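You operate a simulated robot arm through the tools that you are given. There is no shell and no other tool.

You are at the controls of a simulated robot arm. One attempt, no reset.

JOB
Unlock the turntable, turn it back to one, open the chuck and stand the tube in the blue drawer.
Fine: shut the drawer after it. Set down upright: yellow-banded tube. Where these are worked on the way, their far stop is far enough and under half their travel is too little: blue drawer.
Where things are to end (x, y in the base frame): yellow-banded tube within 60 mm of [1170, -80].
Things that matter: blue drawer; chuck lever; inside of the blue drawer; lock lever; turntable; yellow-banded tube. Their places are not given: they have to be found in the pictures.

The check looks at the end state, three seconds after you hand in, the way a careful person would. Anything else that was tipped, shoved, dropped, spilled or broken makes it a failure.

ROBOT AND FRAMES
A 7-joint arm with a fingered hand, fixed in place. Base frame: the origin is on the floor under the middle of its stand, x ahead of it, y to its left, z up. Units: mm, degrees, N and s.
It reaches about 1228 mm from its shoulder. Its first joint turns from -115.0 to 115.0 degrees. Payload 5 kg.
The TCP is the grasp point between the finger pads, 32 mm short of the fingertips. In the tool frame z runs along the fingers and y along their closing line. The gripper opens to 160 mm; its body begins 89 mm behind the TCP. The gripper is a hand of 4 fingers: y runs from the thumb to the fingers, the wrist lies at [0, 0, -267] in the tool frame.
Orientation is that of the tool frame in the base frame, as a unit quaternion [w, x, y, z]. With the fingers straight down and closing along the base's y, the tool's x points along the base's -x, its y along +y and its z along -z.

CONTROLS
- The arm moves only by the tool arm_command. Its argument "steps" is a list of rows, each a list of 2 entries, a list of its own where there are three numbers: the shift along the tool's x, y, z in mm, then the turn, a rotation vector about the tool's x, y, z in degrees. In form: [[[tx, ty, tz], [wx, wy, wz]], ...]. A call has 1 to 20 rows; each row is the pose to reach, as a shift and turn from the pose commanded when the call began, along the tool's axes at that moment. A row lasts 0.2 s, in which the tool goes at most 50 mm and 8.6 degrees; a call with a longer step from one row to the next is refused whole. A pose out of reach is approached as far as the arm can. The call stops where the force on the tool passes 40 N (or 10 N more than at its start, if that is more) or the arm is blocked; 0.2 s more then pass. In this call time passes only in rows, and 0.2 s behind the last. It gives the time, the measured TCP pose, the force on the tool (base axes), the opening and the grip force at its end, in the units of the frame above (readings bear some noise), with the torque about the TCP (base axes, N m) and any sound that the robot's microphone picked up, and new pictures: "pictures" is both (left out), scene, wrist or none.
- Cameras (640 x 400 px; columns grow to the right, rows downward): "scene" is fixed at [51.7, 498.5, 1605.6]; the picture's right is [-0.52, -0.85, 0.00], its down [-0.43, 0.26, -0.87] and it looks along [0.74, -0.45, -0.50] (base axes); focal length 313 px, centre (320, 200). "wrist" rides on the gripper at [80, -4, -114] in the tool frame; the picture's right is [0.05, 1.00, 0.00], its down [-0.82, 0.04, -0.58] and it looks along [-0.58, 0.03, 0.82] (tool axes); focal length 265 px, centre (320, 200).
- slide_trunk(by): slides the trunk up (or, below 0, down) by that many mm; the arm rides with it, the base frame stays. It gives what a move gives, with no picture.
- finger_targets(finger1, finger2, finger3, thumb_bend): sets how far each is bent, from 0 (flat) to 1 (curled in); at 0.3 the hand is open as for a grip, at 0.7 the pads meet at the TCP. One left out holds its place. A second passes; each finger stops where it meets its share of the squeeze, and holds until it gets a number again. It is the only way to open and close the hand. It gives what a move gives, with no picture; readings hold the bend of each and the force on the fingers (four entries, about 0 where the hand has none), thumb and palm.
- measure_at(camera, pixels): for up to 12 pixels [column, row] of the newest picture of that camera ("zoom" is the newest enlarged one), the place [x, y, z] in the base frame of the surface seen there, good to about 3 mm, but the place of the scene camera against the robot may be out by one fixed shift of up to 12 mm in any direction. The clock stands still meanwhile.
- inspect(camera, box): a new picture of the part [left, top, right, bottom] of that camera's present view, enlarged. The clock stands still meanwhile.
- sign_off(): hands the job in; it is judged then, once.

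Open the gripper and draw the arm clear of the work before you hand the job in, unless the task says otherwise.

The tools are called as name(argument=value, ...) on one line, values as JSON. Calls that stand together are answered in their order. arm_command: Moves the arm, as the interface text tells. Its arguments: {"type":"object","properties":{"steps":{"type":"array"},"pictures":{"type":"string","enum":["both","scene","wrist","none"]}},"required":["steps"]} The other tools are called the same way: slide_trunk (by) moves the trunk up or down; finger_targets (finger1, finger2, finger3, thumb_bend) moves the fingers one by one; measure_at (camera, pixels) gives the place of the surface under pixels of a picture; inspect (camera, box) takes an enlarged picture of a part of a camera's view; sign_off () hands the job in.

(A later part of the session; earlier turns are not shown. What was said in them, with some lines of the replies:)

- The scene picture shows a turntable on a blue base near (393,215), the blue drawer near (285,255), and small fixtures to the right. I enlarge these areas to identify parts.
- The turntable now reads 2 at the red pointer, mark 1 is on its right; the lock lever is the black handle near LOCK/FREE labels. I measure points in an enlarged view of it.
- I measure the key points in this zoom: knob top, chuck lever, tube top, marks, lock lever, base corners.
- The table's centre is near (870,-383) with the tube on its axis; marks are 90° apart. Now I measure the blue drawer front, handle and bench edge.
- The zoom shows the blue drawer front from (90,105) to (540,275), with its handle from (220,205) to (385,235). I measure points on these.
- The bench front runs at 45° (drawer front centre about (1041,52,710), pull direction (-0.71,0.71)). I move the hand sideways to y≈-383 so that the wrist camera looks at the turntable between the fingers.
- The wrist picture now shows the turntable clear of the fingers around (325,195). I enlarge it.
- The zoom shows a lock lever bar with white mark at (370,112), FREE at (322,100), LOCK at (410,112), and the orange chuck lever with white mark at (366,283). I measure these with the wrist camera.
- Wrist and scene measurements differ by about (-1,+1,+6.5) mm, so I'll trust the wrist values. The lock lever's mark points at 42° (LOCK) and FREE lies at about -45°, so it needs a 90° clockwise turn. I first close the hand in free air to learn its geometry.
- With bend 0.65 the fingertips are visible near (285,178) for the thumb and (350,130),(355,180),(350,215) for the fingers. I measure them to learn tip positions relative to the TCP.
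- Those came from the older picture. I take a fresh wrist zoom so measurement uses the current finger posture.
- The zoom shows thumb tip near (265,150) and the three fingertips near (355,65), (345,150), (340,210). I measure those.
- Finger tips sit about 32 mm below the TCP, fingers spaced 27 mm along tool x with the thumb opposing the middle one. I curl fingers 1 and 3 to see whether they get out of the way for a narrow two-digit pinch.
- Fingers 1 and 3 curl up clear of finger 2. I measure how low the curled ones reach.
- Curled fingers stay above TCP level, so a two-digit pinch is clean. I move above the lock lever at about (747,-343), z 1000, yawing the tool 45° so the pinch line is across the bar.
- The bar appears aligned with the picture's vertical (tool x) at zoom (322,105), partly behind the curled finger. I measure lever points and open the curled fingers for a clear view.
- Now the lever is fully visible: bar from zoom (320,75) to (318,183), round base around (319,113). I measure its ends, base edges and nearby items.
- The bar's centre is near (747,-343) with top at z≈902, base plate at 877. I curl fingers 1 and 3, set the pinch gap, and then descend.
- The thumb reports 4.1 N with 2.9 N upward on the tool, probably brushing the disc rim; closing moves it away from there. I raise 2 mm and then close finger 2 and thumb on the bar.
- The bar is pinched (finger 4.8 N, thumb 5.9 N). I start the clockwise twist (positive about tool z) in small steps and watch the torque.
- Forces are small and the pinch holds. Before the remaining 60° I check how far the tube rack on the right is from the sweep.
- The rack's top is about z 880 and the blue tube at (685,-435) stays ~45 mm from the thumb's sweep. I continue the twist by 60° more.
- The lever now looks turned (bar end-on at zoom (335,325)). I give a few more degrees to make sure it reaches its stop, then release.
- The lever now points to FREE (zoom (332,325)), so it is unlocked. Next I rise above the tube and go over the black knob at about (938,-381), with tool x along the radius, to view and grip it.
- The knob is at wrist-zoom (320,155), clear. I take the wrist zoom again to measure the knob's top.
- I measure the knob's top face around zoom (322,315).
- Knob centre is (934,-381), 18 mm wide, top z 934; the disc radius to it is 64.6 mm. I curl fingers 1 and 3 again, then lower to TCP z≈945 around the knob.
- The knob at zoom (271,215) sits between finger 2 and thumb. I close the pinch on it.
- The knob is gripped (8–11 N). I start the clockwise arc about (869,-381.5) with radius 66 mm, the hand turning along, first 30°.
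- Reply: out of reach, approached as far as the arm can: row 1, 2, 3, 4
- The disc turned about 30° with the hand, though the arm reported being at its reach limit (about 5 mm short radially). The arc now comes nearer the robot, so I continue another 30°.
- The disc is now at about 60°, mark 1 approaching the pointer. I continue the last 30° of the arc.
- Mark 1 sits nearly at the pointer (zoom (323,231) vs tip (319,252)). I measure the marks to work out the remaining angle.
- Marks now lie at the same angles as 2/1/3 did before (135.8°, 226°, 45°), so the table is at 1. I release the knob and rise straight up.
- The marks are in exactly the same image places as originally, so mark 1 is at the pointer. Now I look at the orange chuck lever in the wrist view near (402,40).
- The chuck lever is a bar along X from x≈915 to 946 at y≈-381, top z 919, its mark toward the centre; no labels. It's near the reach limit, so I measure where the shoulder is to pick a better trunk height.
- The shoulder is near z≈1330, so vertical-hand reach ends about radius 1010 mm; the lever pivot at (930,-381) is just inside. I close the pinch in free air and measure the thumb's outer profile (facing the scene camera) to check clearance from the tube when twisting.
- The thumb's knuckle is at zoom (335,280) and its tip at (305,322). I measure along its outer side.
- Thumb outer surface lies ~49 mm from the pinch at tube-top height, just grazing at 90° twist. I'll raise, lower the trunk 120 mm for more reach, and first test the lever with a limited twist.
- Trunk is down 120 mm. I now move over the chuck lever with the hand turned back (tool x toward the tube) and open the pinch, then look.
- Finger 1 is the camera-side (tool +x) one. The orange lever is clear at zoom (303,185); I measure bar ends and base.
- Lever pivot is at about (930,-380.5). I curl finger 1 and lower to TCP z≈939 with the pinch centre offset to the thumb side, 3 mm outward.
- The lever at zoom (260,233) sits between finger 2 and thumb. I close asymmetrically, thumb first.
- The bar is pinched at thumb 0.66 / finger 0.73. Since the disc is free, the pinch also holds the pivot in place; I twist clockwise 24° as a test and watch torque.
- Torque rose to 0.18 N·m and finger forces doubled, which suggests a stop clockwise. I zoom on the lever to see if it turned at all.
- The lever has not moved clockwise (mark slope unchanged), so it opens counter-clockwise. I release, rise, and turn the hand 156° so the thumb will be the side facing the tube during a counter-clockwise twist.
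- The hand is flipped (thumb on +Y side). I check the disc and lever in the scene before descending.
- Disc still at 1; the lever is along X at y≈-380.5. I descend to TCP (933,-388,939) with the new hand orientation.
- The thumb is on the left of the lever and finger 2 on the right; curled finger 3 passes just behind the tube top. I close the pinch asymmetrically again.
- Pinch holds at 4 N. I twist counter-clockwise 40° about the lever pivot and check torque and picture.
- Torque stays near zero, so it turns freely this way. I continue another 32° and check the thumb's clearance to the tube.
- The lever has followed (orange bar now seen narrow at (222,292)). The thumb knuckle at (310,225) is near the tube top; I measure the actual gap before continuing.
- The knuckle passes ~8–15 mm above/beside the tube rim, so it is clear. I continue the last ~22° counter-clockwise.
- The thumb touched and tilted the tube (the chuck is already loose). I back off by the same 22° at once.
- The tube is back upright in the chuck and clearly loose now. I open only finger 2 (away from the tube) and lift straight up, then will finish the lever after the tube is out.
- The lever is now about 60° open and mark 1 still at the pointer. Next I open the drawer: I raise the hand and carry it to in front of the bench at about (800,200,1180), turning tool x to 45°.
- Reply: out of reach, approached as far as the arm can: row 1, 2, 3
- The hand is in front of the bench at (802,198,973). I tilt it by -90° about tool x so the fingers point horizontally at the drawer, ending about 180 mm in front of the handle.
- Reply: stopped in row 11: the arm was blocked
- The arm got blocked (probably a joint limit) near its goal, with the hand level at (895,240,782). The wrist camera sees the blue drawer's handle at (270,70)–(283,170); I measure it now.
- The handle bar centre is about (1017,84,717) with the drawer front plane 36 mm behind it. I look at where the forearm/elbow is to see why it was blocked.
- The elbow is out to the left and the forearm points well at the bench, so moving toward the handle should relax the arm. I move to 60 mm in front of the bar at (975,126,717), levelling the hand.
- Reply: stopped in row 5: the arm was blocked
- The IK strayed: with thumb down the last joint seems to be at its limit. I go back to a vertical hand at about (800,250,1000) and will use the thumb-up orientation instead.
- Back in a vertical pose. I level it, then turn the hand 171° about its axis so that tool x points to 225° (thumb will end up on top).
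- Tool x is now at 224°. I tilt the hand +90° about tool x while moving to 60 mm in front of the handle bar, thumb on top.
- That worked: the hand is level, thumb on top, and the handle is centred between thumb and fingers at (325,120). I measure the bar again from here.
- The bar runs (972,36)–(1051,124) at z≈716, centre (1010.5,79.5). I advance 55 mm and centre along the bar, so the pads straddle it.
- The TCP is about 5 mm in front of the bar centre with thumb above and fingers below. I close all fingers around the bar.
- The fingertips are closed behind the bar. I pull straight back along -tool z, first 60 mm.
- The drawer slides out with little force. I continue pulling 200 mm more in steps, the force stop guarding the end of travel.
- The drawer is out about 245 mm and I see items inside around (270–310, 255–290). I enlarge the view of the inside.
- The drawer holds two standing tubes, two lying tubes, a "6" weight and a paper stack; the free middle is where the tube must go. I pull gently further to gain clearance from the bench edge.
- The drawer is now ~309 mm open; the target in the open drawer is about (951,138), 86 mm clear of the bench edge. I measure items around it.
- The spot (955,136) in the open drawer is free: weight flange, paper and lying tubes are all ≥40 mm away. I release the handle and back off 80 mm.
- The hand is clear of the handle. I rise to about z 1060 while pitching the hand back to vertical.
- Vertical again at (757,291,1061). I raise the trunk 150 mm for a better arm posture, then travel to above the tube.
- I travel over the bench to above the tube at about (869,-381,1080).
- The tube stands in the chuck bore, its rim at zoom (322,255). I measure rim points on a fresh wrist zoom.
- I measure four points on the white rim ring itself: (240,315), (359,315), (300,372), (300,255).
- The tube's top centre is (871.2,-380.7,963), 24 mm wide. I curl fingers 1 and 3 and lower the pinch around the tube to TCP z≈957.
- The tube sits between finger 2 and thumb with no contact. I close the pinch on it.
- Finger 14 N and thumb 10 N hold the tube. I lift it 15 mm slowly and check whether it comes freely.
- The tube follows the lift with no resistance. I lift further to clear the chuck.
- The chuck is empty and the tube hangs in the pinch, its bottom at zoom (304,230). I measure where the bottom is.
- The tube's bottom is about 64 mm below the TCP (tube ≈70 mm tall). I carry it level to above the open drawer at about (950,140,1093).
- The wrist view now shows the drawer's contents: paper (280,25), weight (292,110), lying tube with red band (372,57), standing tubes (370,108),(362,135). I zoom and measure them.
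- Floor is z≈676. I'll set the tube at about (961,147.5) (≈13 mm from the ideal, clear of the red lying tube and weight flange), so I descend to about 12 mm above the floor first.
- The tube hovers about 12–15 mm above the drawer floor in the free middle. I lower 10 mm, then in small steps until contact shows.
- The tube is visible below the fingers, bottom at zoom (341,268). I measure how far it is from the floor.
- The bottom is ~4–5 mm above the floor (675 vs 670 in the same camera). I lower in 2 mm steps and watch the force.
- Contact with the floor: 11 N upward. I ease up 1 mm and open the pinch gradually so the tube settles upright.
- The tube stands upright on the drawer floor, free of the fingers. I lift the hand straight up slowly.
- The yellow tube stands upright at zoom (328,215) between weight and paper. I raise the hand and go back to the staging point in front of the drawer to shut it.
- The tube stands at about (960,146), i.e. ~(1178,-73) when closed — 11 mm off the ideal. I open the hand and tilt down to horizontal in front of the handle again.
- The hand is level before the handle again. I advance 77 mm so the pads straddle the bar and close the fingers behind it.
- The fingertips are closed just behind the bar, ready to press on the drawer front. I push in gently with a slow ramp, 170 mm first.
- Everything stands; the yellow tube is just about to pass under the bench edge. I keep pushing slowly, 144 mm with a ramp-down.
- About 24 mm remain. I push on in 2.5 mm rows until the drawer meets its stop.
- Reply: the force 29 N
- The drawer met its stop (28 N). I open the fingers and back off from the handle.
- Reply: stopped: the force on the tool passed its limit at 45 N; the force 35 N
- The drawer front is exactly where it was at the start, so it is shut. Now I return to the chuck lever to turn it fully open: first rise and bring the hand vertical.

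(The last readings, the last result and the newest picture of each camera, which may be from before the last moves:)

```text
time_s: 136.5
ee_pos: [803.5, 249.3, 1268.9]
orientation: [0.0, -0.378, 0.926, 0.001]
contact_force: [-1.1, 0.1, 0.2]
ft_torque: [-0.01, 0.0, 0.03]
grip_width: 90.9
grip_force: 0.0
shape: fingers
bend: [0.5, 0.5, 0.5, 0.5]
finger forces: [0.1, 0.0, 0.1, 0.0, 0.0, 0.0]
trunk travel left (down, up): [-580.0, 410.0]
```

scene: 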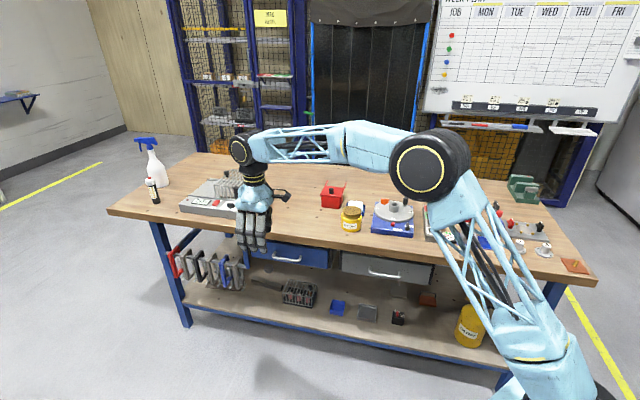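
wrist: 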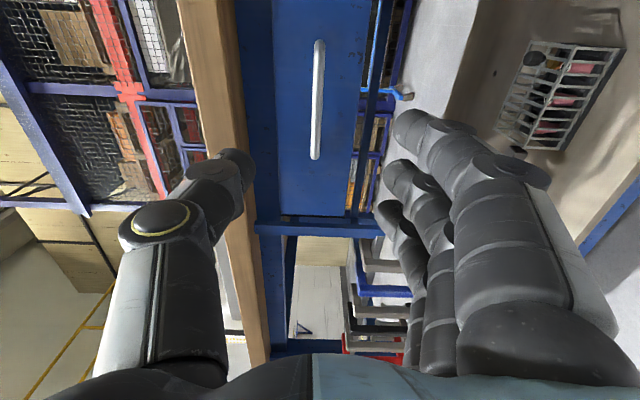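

I carry the hand over to the chuck lever at (930,-381,1060), turning it 159° so that tool x ends at about 65°, along the lever bar.

arm_command(steps=[[[17.5, -27, 10.4], [0, 0, 8]], [[35, -54, 20.9], [0, 0, 16]], [[52.5, -81, 31.3], [0, 0, 24]], [[70, -108, 41.8], [0, 0, 32]], [[87.4, -135, 52.2], [0, 0, 40]], [[105, -162, 62.7], [0, 0, 48]], [[122.4, -189, 73], [0, 0, 56]], [[140, -216, 83.6], [0, 0, 64]], [[157.4, -243, 94], [0, 0, 72]], [[175, -270, 104.5], [0, 0, 80]], [[192.3, -297, 115], [0, 0, 88]], [[210, -323.6, 125], [0, 0, 96]], [[227.3, -350.5, 136], [0, 0, 104]], [[245, -377.5, 146], [0, 0, 112]], [[262.3, -404.5, 157], [0, 0, 120]], [[280, -431.4, 167], [0, 0, 128]], [[297.2, -458.4, 178], [0, 0, 136]], [[315, -485.4, 188], [0, 0, 144]], [[332.2, -512.3, 198.5], [0, 0, 152]], [[349.7, -539.3, 209], [0, 0, 159.4]]], pictures="both")

inspect(camera="wrist", box=[230, 20, 410, 180])

```text
time_s: 140.7
ee_pos: [930.6, -381.6, 1055.8]
orientation: [-0.002, 0.844, 0.537, 0.0]
contact_force: [-0.9, -0.1, 0.6]
ft_torque: [0.02, -0.01, 0.02]
grip_width: 91.1
grip_force: 0.0
shape: fingers
bend: [0.5, 0.5, 0.5, 0.5]
finger forces: [0.1, 0.1, 0.1, 0.0, 0.0, 0.0]
trunk travel left (down, up): [-580.0, 410.0]
```

scene: 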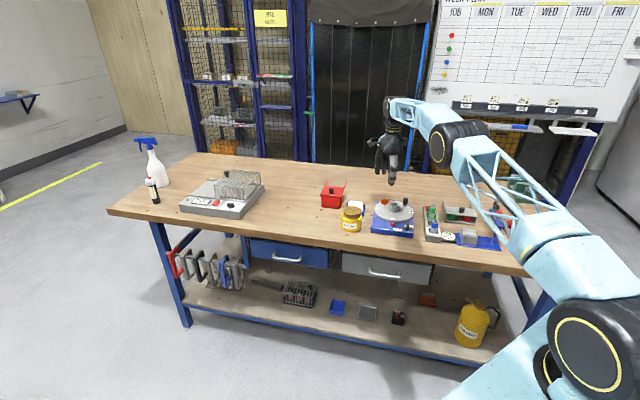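
wrist: 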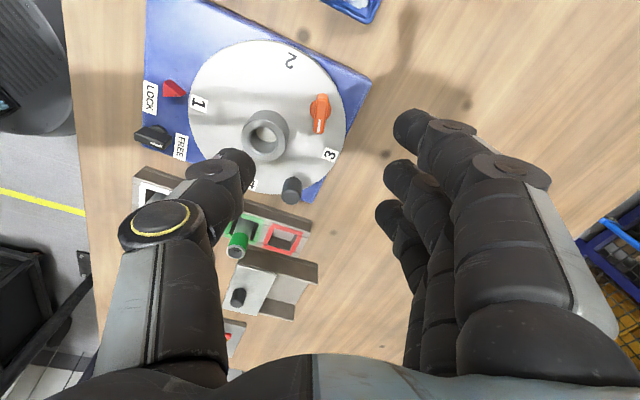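

```text
2.50 times, centred on (320, 100) of wrist
```

zoom: 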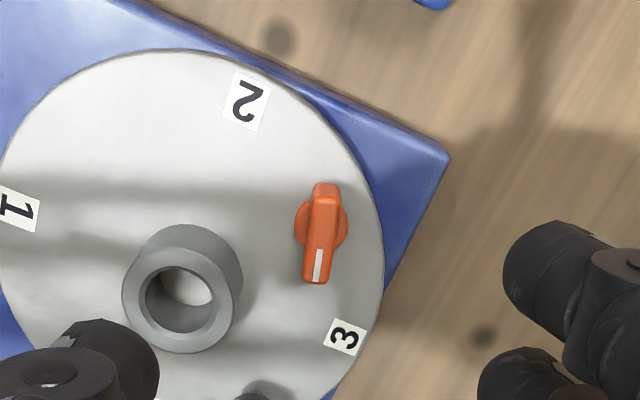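

The lever bar is aligned with the picture's vertical, mark toward (317,265). I measure its ends and centre.

measure_at(camera="zoom", pixels=[[325, 190], [322, 215], [320, 240], [316, 265], [316, 280], [298, 225], [347, 225], [307, 245], [333, 245], [245, 100], [20, 208], [344, 337]])

```text
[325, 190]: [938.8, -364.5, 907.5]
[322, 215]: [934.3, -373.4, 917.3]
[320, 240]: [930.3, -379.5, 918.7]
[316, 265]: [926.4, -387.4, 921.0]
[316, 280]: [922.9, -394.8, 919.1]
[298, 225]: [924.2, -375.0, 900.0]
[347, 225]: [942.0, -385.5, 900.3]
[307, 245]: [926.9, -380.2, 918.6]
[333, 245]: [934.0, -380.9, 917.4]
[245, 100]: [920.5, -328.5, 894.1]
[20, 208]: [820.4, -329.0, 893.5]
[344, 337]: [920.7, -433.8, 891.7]
```

The lever pivot is at about (930,-380.5), bar at 243–245°. I curl fingers 1 and 3 and lower the pinch onto the bar.

finger_targets(finger1=1.0, finger2=0.57, finger3=1.0, thumb_bend=0.57)

arm_command(steps=[[[0.5, -1, 40], [0, 0, 0]], [[0.5, -1, 80], [0, 0, 0]], [[0.5, -1, 104], [0, 0, 0]], [[0.5, -1, 117], [0, 0, 0]]], pictures="both")

inspect(camera="scene", box=[366, 165, 422, 215])

```text
time_s: 141.7
ee_pos: [929.8, -379.7, 1056.5]
orientation: [-0.001, 0.844, 0.537, 0.001]
contact_force: [-0.2, 0.8, 0.6]
ft_torque: [0.02, 0.0, -0.03]
grip_width: 57.8
grip_force: 0.1
shape: fingers
bend: [1.0, 0.56, 1.0, 0.56]
finger forces: [0.0, 0.1, 0.0, 0.0, 0.0, 0.0]
trunk travel left (down, up): [-580.0, 410.0]
```

```text
time_s: 142.6
ee_pos: [931.9, -383.8, 964.4]
orientation: [0.005, 0.843, 0.538, 0.004]
contact_force: [-0.8, 0.0, 24.3]
ft_torque: [0.45, 1.32, 0.0]
grip_width: 58.2
grip_force: 12.1
shape: fingers
bend: [1.0, 0.56, 1.0, 0.57]
finger forces: [0.1, 0.0, 0.0, 0.0, 25.1, 0.0]
trunk travel left (down, up): [-580.0, 410.0]
stopped in row 4: the force on the tool passed its limit at 48 N (the readings are from after the stop); the commanded pose is now the measured one
```

scene: 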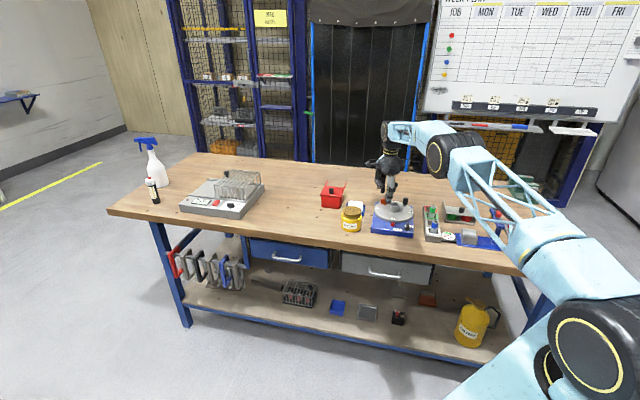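
wrist: 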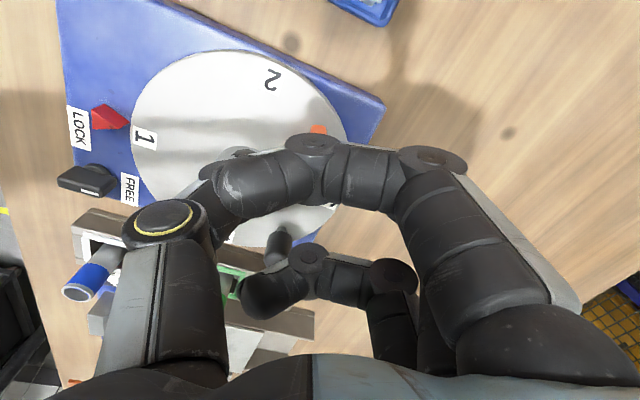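

```text
8.00 times, centred on (394, 190) of scene
```

zoom: 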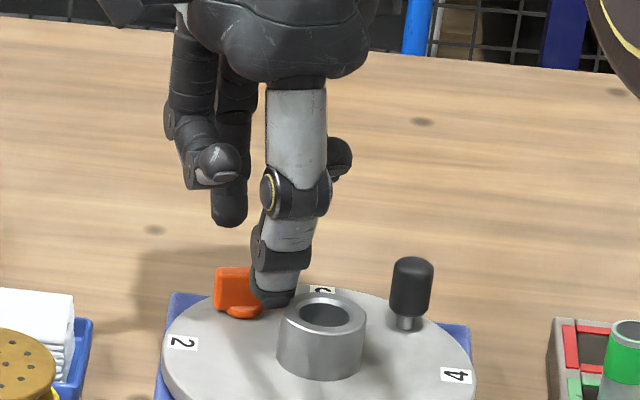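

The thumb tip landed on the chuck rim (25 N). I lift at once, narrow the pinch opening and try again.

arm_command(steps=[[[0, 0, -8], [0, 0, 0]], [[0, 0, -25], [0, 0, 0]], [[0, 0, -45], [0, 0, 0]]], pictures="scene")

finger_targets(finger2=0.61, thumb_bend=0.645)

inspect(camera="scene", box=[365, 185, 421, 240])

```text
time_s: 143.4
ee_pos: [929.3, -382.6, 1004.4]
orientation: [0.002, 0.843, 0.538, 0.002]
contact_force: [0.0, -1.4, -0.5]
ft_torque: [-0.01, 0.01, -0.01]
grip_width: 57.7
grip_force: 0.1
shape: fingers
bend: [1.0, 0.56, 1.0, 0.56]
finger forces: [0.0, 0.0, 0.0, 0.0, 0.0, 0.0]
trunk travel left (down, up): [-580.0, 410.0]
```

scene: 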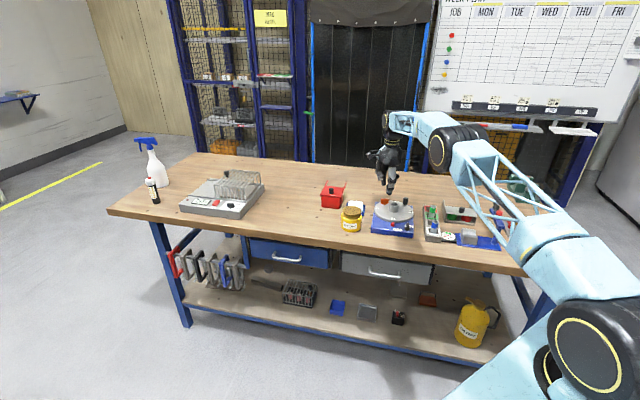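

```text
time_s: 144.4
ee_pos: [931.9, -382.2, 1004.6]
orientation: [0.002, 0.843, 0.538, 0.002]
contact_force: [-0.4, -0.2, 0.0]
ft_torque: [-0.01, -0.03, -0.01]
grip_width: 53.1
grip_force: 0.1
shape: fingers
bend: [1.0, 0.61, 1.0, 0.64]
finger forces: [0.0, 0.0, 0.1, 0.1, 0.0, 0.1]
trunk travel left (down, up): [-580.0, 410.0]
```

```text
7.27 times, centred on (393, 212) of scene
```

zoom: 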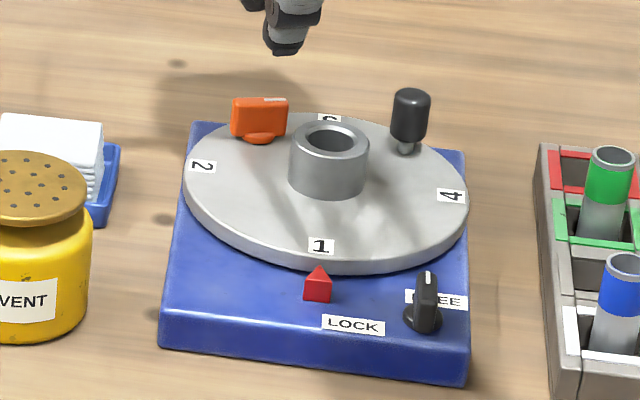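

The disc is undisturbed (marks unchanged). With the narrower opening I descend again to z≈939.

arm_command(steps=[[[0, 0, 25], [0, 0, 0]], [[0, 0, 42], [0, 0, 0]], [[0, 0, 54], [0, 0, 0]], [[0, 0, 65], [0, 0, 0]]], pictures="both")

inspect(camera="scene", box=[366, 165, 422, 215])

```text
time_s: 145.4
ee_pos: [930.7, -383.8, 937.4]
orientation: [0.002, 0.843, 0.538, 0.003]
contact_force: [0.8, -0.6, -0.1]
ft_torque: [0.0, 0.02, -0.03]
grip_width: 53.2
grip_force: 0.1
shape: fingers
bend: [1.0, 0.61, 1.0, 0.64]
finger forces: [0.0, 0.0, 0.0, 0.1, 0.1, 0.0]
trunk travel left (down, up): [-580.0, 410.0]
```

scene: 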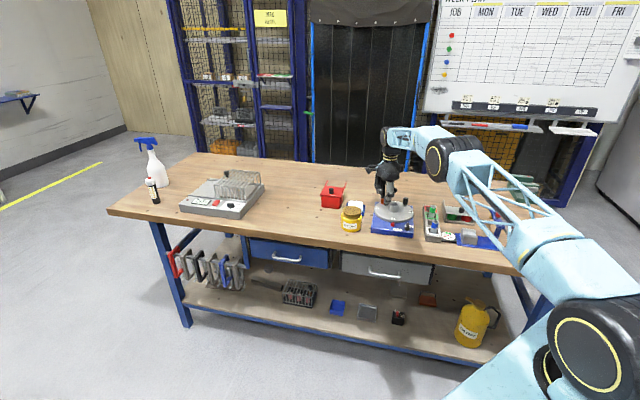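
wrist: 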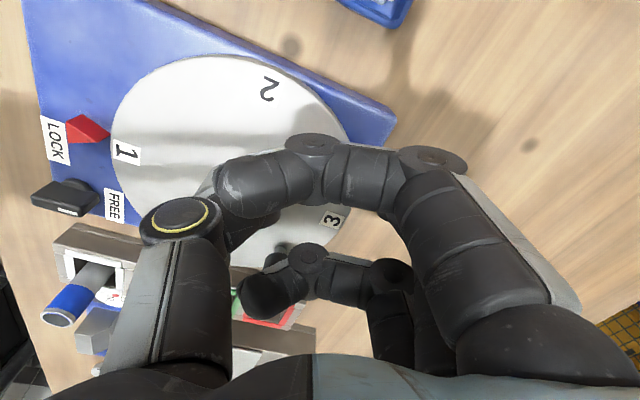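

```text
8.00 times, centred on (394, 190) of scene
```

zoom: 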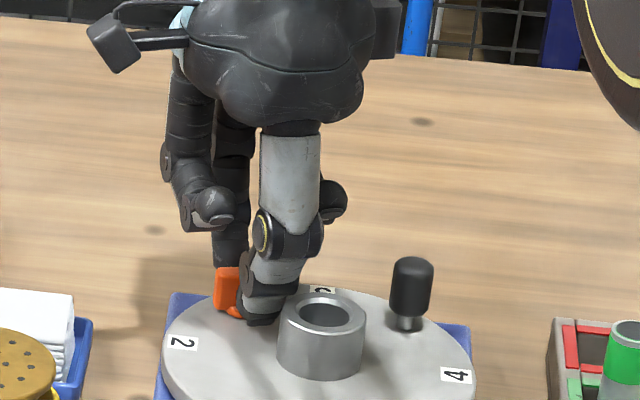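

The pinch straddles the bar with no contact force. I close on it.

finger_targets(finger2=0.72, thumb_bend=0.72)

```text
time_s: 146.4
ee_pos: [930.7, -381.7, 938.3]
orientation: [0.002, 0.843, 0.538, 0.002]
contact_force: [-4.3, 2.4, -5.5]
ft_torque: [0.04, 0.07, -0.01]
grip_width: 51.0
grip_force: 5.6
shape: fingers
bend: [1.0, 0.7, 1.0, 0.69]
finger forces: [0.0, 2.9, 0.1, 0.1, 7.6, 0.1]
trunk travel left (down, up): [-580.0, 410.0]
```

The bar is gripped (3–8 N). I twist counter-clockwise 16° and watch torque for the stop.

arm_command(steps=[[[0.2, 0.15, 0], [0, 0, -8]], [[0.4, 0.3, 0], [0, 0, -16]]], pictures="none")

arm_command(steps=[[[0.2, 0.1, 0], [0, 0, -7]], [[0.4, 0.2, 0], [0, 0, -14]]], pictures="both")

inspect(camera="scene", box=[366, 165, 422, 215])

```text
time_s: 147.0
ee_pos: [932.5, -382.5, 938.6]
orientation: [0.002, 0.759, 0.651, 0.002]
contact_force: [-5.3, 2.5, -4.3]
ft_torque: [0.07, 0.12, -0.04]
grip_width: 50.9
grip_force: 5.9
shape: fingers
bend: [1.0, 0.71, 1.0, 0.69]
finger forces: [0.0, 2.7, 0.0, 0.1, 8.7, 0.1]
trunk travel left (down, up): [-580.0, 410.0]
```

```text
time_s: 147.6
ee_pos: [934.3, -381.5, 938.4]
orientation: [0.003, 0.675, 0.738, 0.002]
contact_force: [-6.6, 3.6, -3.6]
ft_torque: [0.08, 0.09, -0.06]
grip_width: 51.0
grip_force: 6.9
shape: fingers
bend: [1.0, 0.71, 1.0, 0.69]
finger forces: [0.0, 2.9, 0.0, 0.0, 9.4, 0.0]
trunk travel left (down, up): [-580.0, 410.0]
```

scene: 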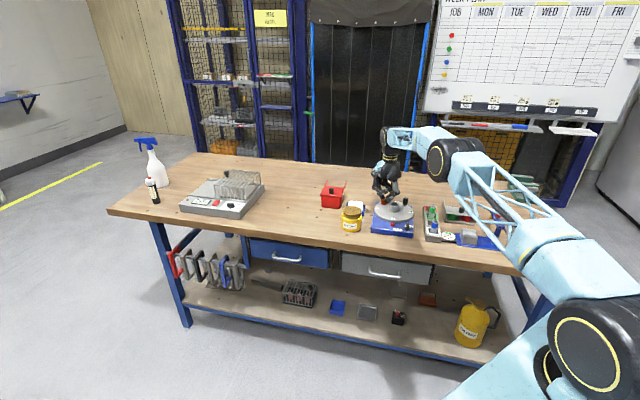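
wrist: 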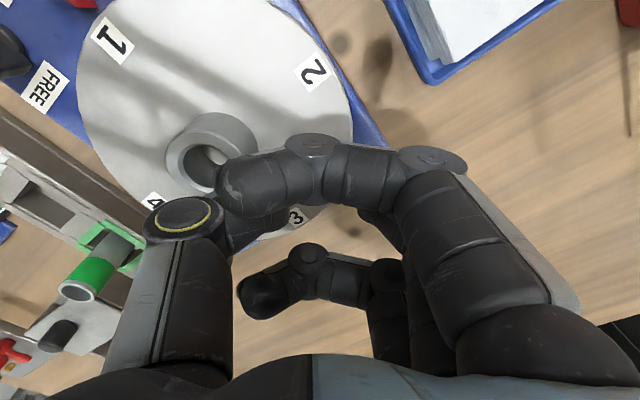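

```text
8.00 times, centred on (394, 190) of scene
```

zoom: 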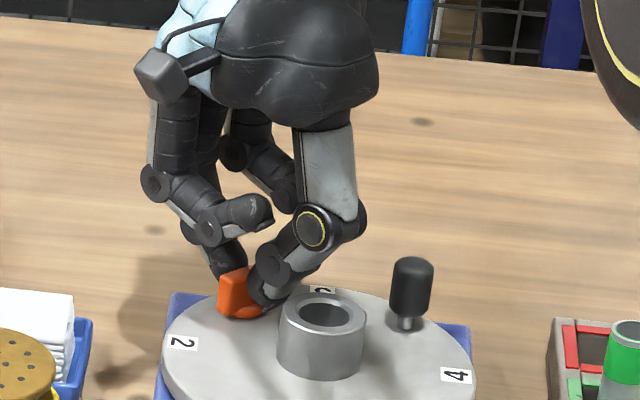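

Torque is still only -0.06 N·m. I twist 10° more to find the stop.

arm_command(steps=[[[0.15, 0.1, 0], [0, 0, -5]], [[0.3, 0.2, 0], [0, 0, -10]]], pictures="none")

inspect(camera="scene", box=[366, 165, 422, 215])

```text
time_s: 148.2
ee_pos: [931.4, -381.7, 939.4]
orientation: [0.003, 0.607, 0.794, 0.002]
contact_force: [-6.6, 1.9, -1.9]
ft_torque: [0.02, 0.15, -0.14]
grip_width: 51.1
grip_force: 8.6
shape: fingers
bend: [1.0, 0.71, 1.0, 0.69]
finger forces: [0.2, 4.7, 0.0, 0.0, 11.8, 0.0]
trunk travel left (down, up): [-580.0, 410.0]
```

```text
8.00 times, centred on (394, 190) of scene
```

zoom: 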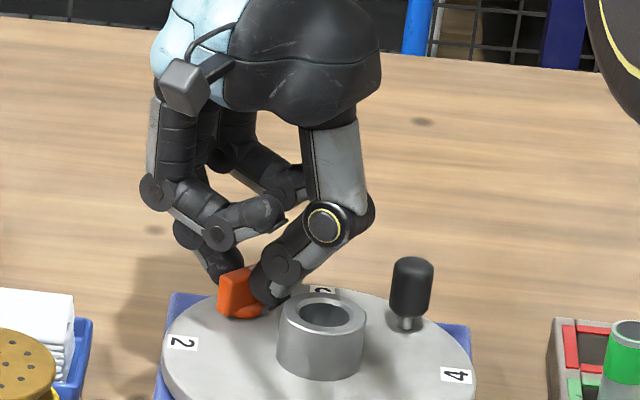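

Torque rose to -0.14 N·m, so the lever is at its open stop. I relax the twist slightly, open the pinch a little and lift straight up.

arm_command(steps=[[[0, 0, 0], [0, 0, 5]]], pictures="none")

finger_targets(finger2=0.62, thumb_bend=0.645)

arm_command(steps=[[[0, 0, -12], [0, 0, 0]], [[0, 0, -35], [0, 0, 0]], [[0, 0, -75], [0, 0, 0]], [[0, 0, -120], [0, 0, 0]]], pictures="both")

inspect(camera="scene", box=[365, 185, 421, 240])

```text
time_s: 148.6
ee_pos: [932.1, -382.9, 938.5]
orientation: [0.003, 0.642, 0.767, 0.001]
contact_force: [-7.4, 0.6, -2.0]
ft_torque: [0.03, 0.19, -0.06]
grip_width: 51.1
grip_force: 6.8
shape: fingers
bend: [1.0, 0.71, 1.0, 0.69]
finger forces: [0.0, 3.1, 0.0, 0.0, 10.9, 0.0]
trunk travel left (down, up): [-580.0, 410.0]
```

```text
time_s: 149.6
ee_pos: [932.8, -381.9, 938.4]
orientation: [0.004, 0.642, 0.767, 0.001]
contact_force: [0.2, 0.1, -0.3]
ft_torque: [0.0, 0.03, 0.01]
grip_width: 53.0
grip_force: 0.0
shape: fingers
bend: [1.0, 0.62, 1.0, 0.64]
finger forces: [0.1, 0.1, 0.0, 0.0, 0.0, 0.0]
trunk travel left (down, up): [-580.0, 410.0]
```

```text
time_s: 150.6
ee_pos: [933.0, -382.9, 1058.9]
orientation: [0.003, 0.642, 0.767, 0.002]
contact_force: [0.0, 0.4, -0.2]
ft_torque: [0.0, 0.0, 0.01]
grip_width: 53.0
grip_force: 0.0
shape: fingers
bend: [1.0, 0.62, 1.0, 0.64]
finger forces: [0.0, 0.0, 0.1, 0.1, 0.1, 0.1]
trunk travel left (down, up): [-580.0, 410.0]
```

scene: 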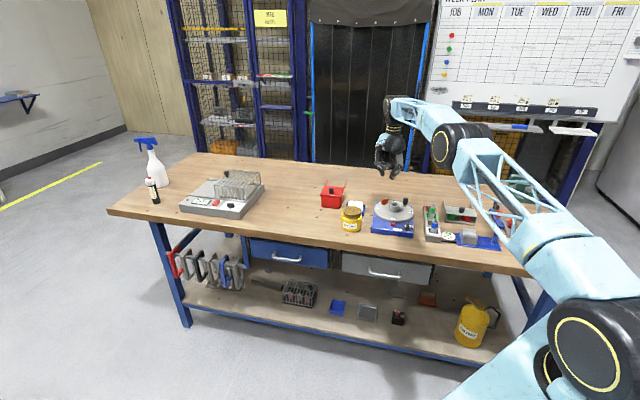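
wrist: 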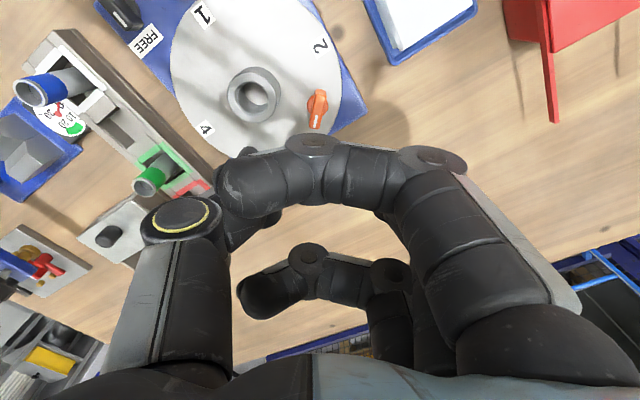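

```text
7.27 times, centred on (393, 212) of scene
```

zoom: 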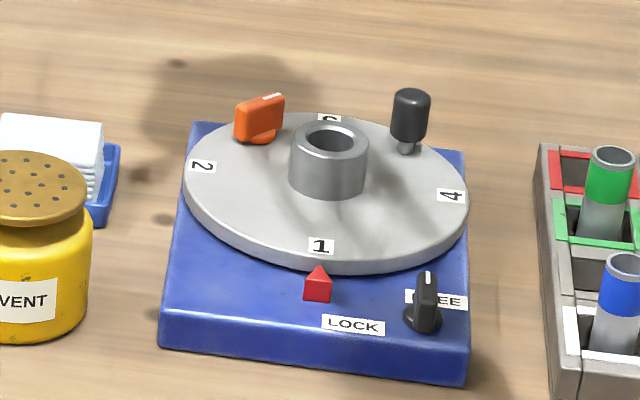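

The lever is now at about 90° (mark at zoom (272,97)), mark 1 is still at the pointer and the lock is on FREE. I withdraw the arm upward and back, away from the bench.

arm_command(steps=[[[0, 0, -45], [0, 0, 0]], [[0, 0, -90], [0, 0, 0]], [[0, 0, -135], [0, 0, 0]], [[34, -20, -150], [0, 0, 0]], [[68, -40, -160], [0, 0, 0]], [[103, -60, -170], [0, 0, 0]], [[137, -80, -180], [0, 0, 0]], [[171, -100, -190], [0, 0, 0]], [[206, -120, -190], [0, 0, 0]], [[240, -140, -190], [0, 0, 0]], [[274, -160, -190], [0, 0, 0]], [[308, -180, -190], [0, 0, 0]], [[343, -200, -190], [0, 0, 0]], [[376, -219, -190], [0, 0, 0]]], pictures="none")

finger_targets(finger1=0.3, finger2=0.3, finger3=0.3, thumb_bend=0.3)

arm_command(steps=[[[0, 0, -10], [0, 0, 0]]], pictures="both")

inspect(camera="scene", box=[100, 120, 640, 400])

inspect(camera="scene", box=[235, 220, 345, 290])

```text
time_s: 153.6
ee_pos: [648.0, -48.2, 1247.2]
orientation: [0.002, 0.643, 0.766, 0.002]
contact_force: [0.3, -0.9, -0.3]
ft_torque: [-0.02, -0.02, -0.03]
grip_width: 53.4
grip_force: 0.1
shape: fingers
bend: [1.0, 0.62, 1.0, 0.64]
finger forces: [0.1, 0.0, 0.1, 0.0, 0.1, 0.0]
out of reach, approached as far as the arm can: row 2, 3
trunk travel left (down, up): [-580.0, 410.0]
```

```text
time_s: 154.6
ee_pos: [649.5, -49.7, 1246.9]
orientation: [0.004, 0.642, 0.766, 0.001]
contact_force: [-0.1, 0.4, 0.8]
ft_torque: [0.0, 0.0, 0.0]
grip_width: 170.1
grip_force: 0.1
shape: fingers
bend: [0.3, 0.3, 0.3, 0.3]
finger forces: [0.0, 0.0, 0.1, 0.0, 0.0, 0.0]
trunk travel left (down, up): [-580.0, 410.0]
```

```text
time_s: 155.0
ee_pos: [648.4, -49.5, 1255.6]
orientation: [0.004, 0.642, 0.766, 0.002]
contact_force: [0.3, -0.2, 0.3]
ft_torque: [-0.01, 0.02, 0.02]
grip_width: 169.9
grip_force: 0.0
shape: fingers
bend: [0.3, 0.3, 0.3, 0.3]
finger forces: [0.0, 0.1, 0.1, 0.0, 0.1, 0.0]
trunk travel left (down, up): [-580.0, 410.0]
```

scene: 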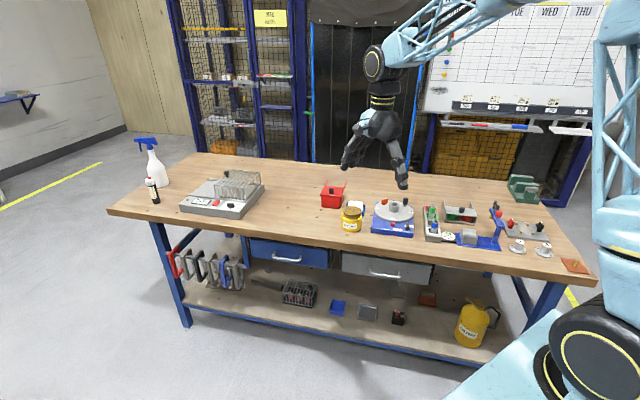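
wrist: 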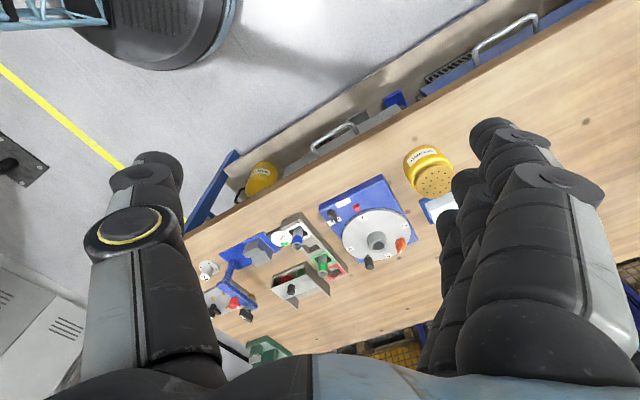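

```text
1.19 times, centred on (370, 260) of scene
```

zoom: 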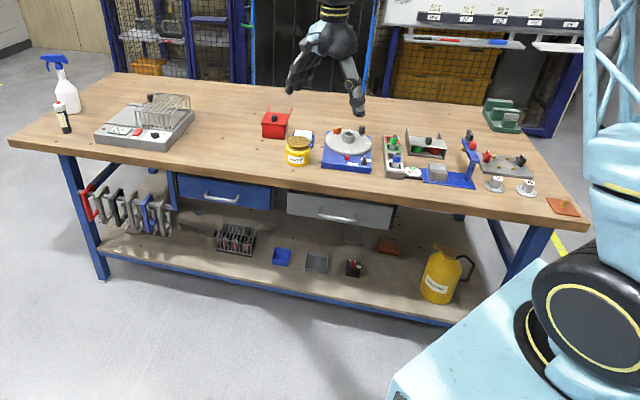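

```text
5.71 times, centred on (290, 255) of scene
```

zoom: 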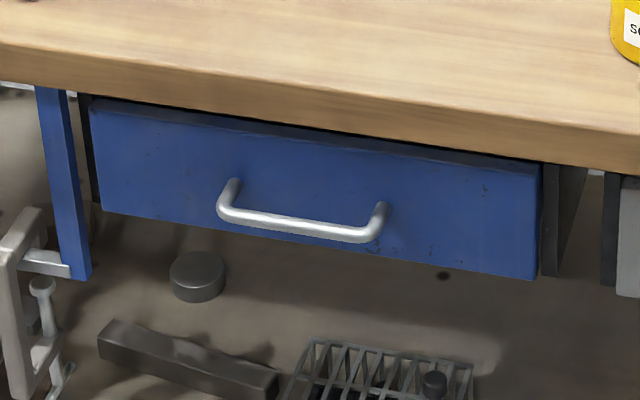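

The drawer front matches its starting view, the bench items are undisturbed, the table is at 1 with the lock on FREE and the chuck lever open, and the arm is clear with the hand open. I hand in.

sign_off()

```text
The job is handed in.
```

I've handed the job in: the tube is in the blue drawer, the drawer is shut, and the turntable and chuck are set as asked. I don't have the check's result.

| Item | State at hand-in |
|---|---|
| Turntable | Lock lever on FREE; mark 1 at the red pointer, in the same image position mark 2 held at the start |
| Chuck | Lever turned about 90°, to where it would turn no further; chuck empty |
| Yellow-banded tube | Stood upright when I let go of it; should be about 11 mm from [1170, -80] with the drawer closed |
| Blue drawer | Opened about 309 mm, then pushed in to its stop; the front matches its starting view |
| Arm | Drawn back from the bench, hand open |

- **Not confirmed after closing:** I couldn't see into the drawer once it was shut. The tubes were all upright when I last saw inside, about halfway through closing. The rest of the push was slow, and there was no unusual force until the drawer met its stop.
- **Unplanned contacts:**
  - While I was turning the chuck lever, the thumb pushed the loosened tube over in the chuck. The tube came back upright when I backed off.
  - The thumb also landed on the empty chuck's rim, and pressed against the closed drawer front when I let go of the handle. Both contacts passed 40 N and stopped the move.
  - Nothing looked moved in the pictures afterwards.
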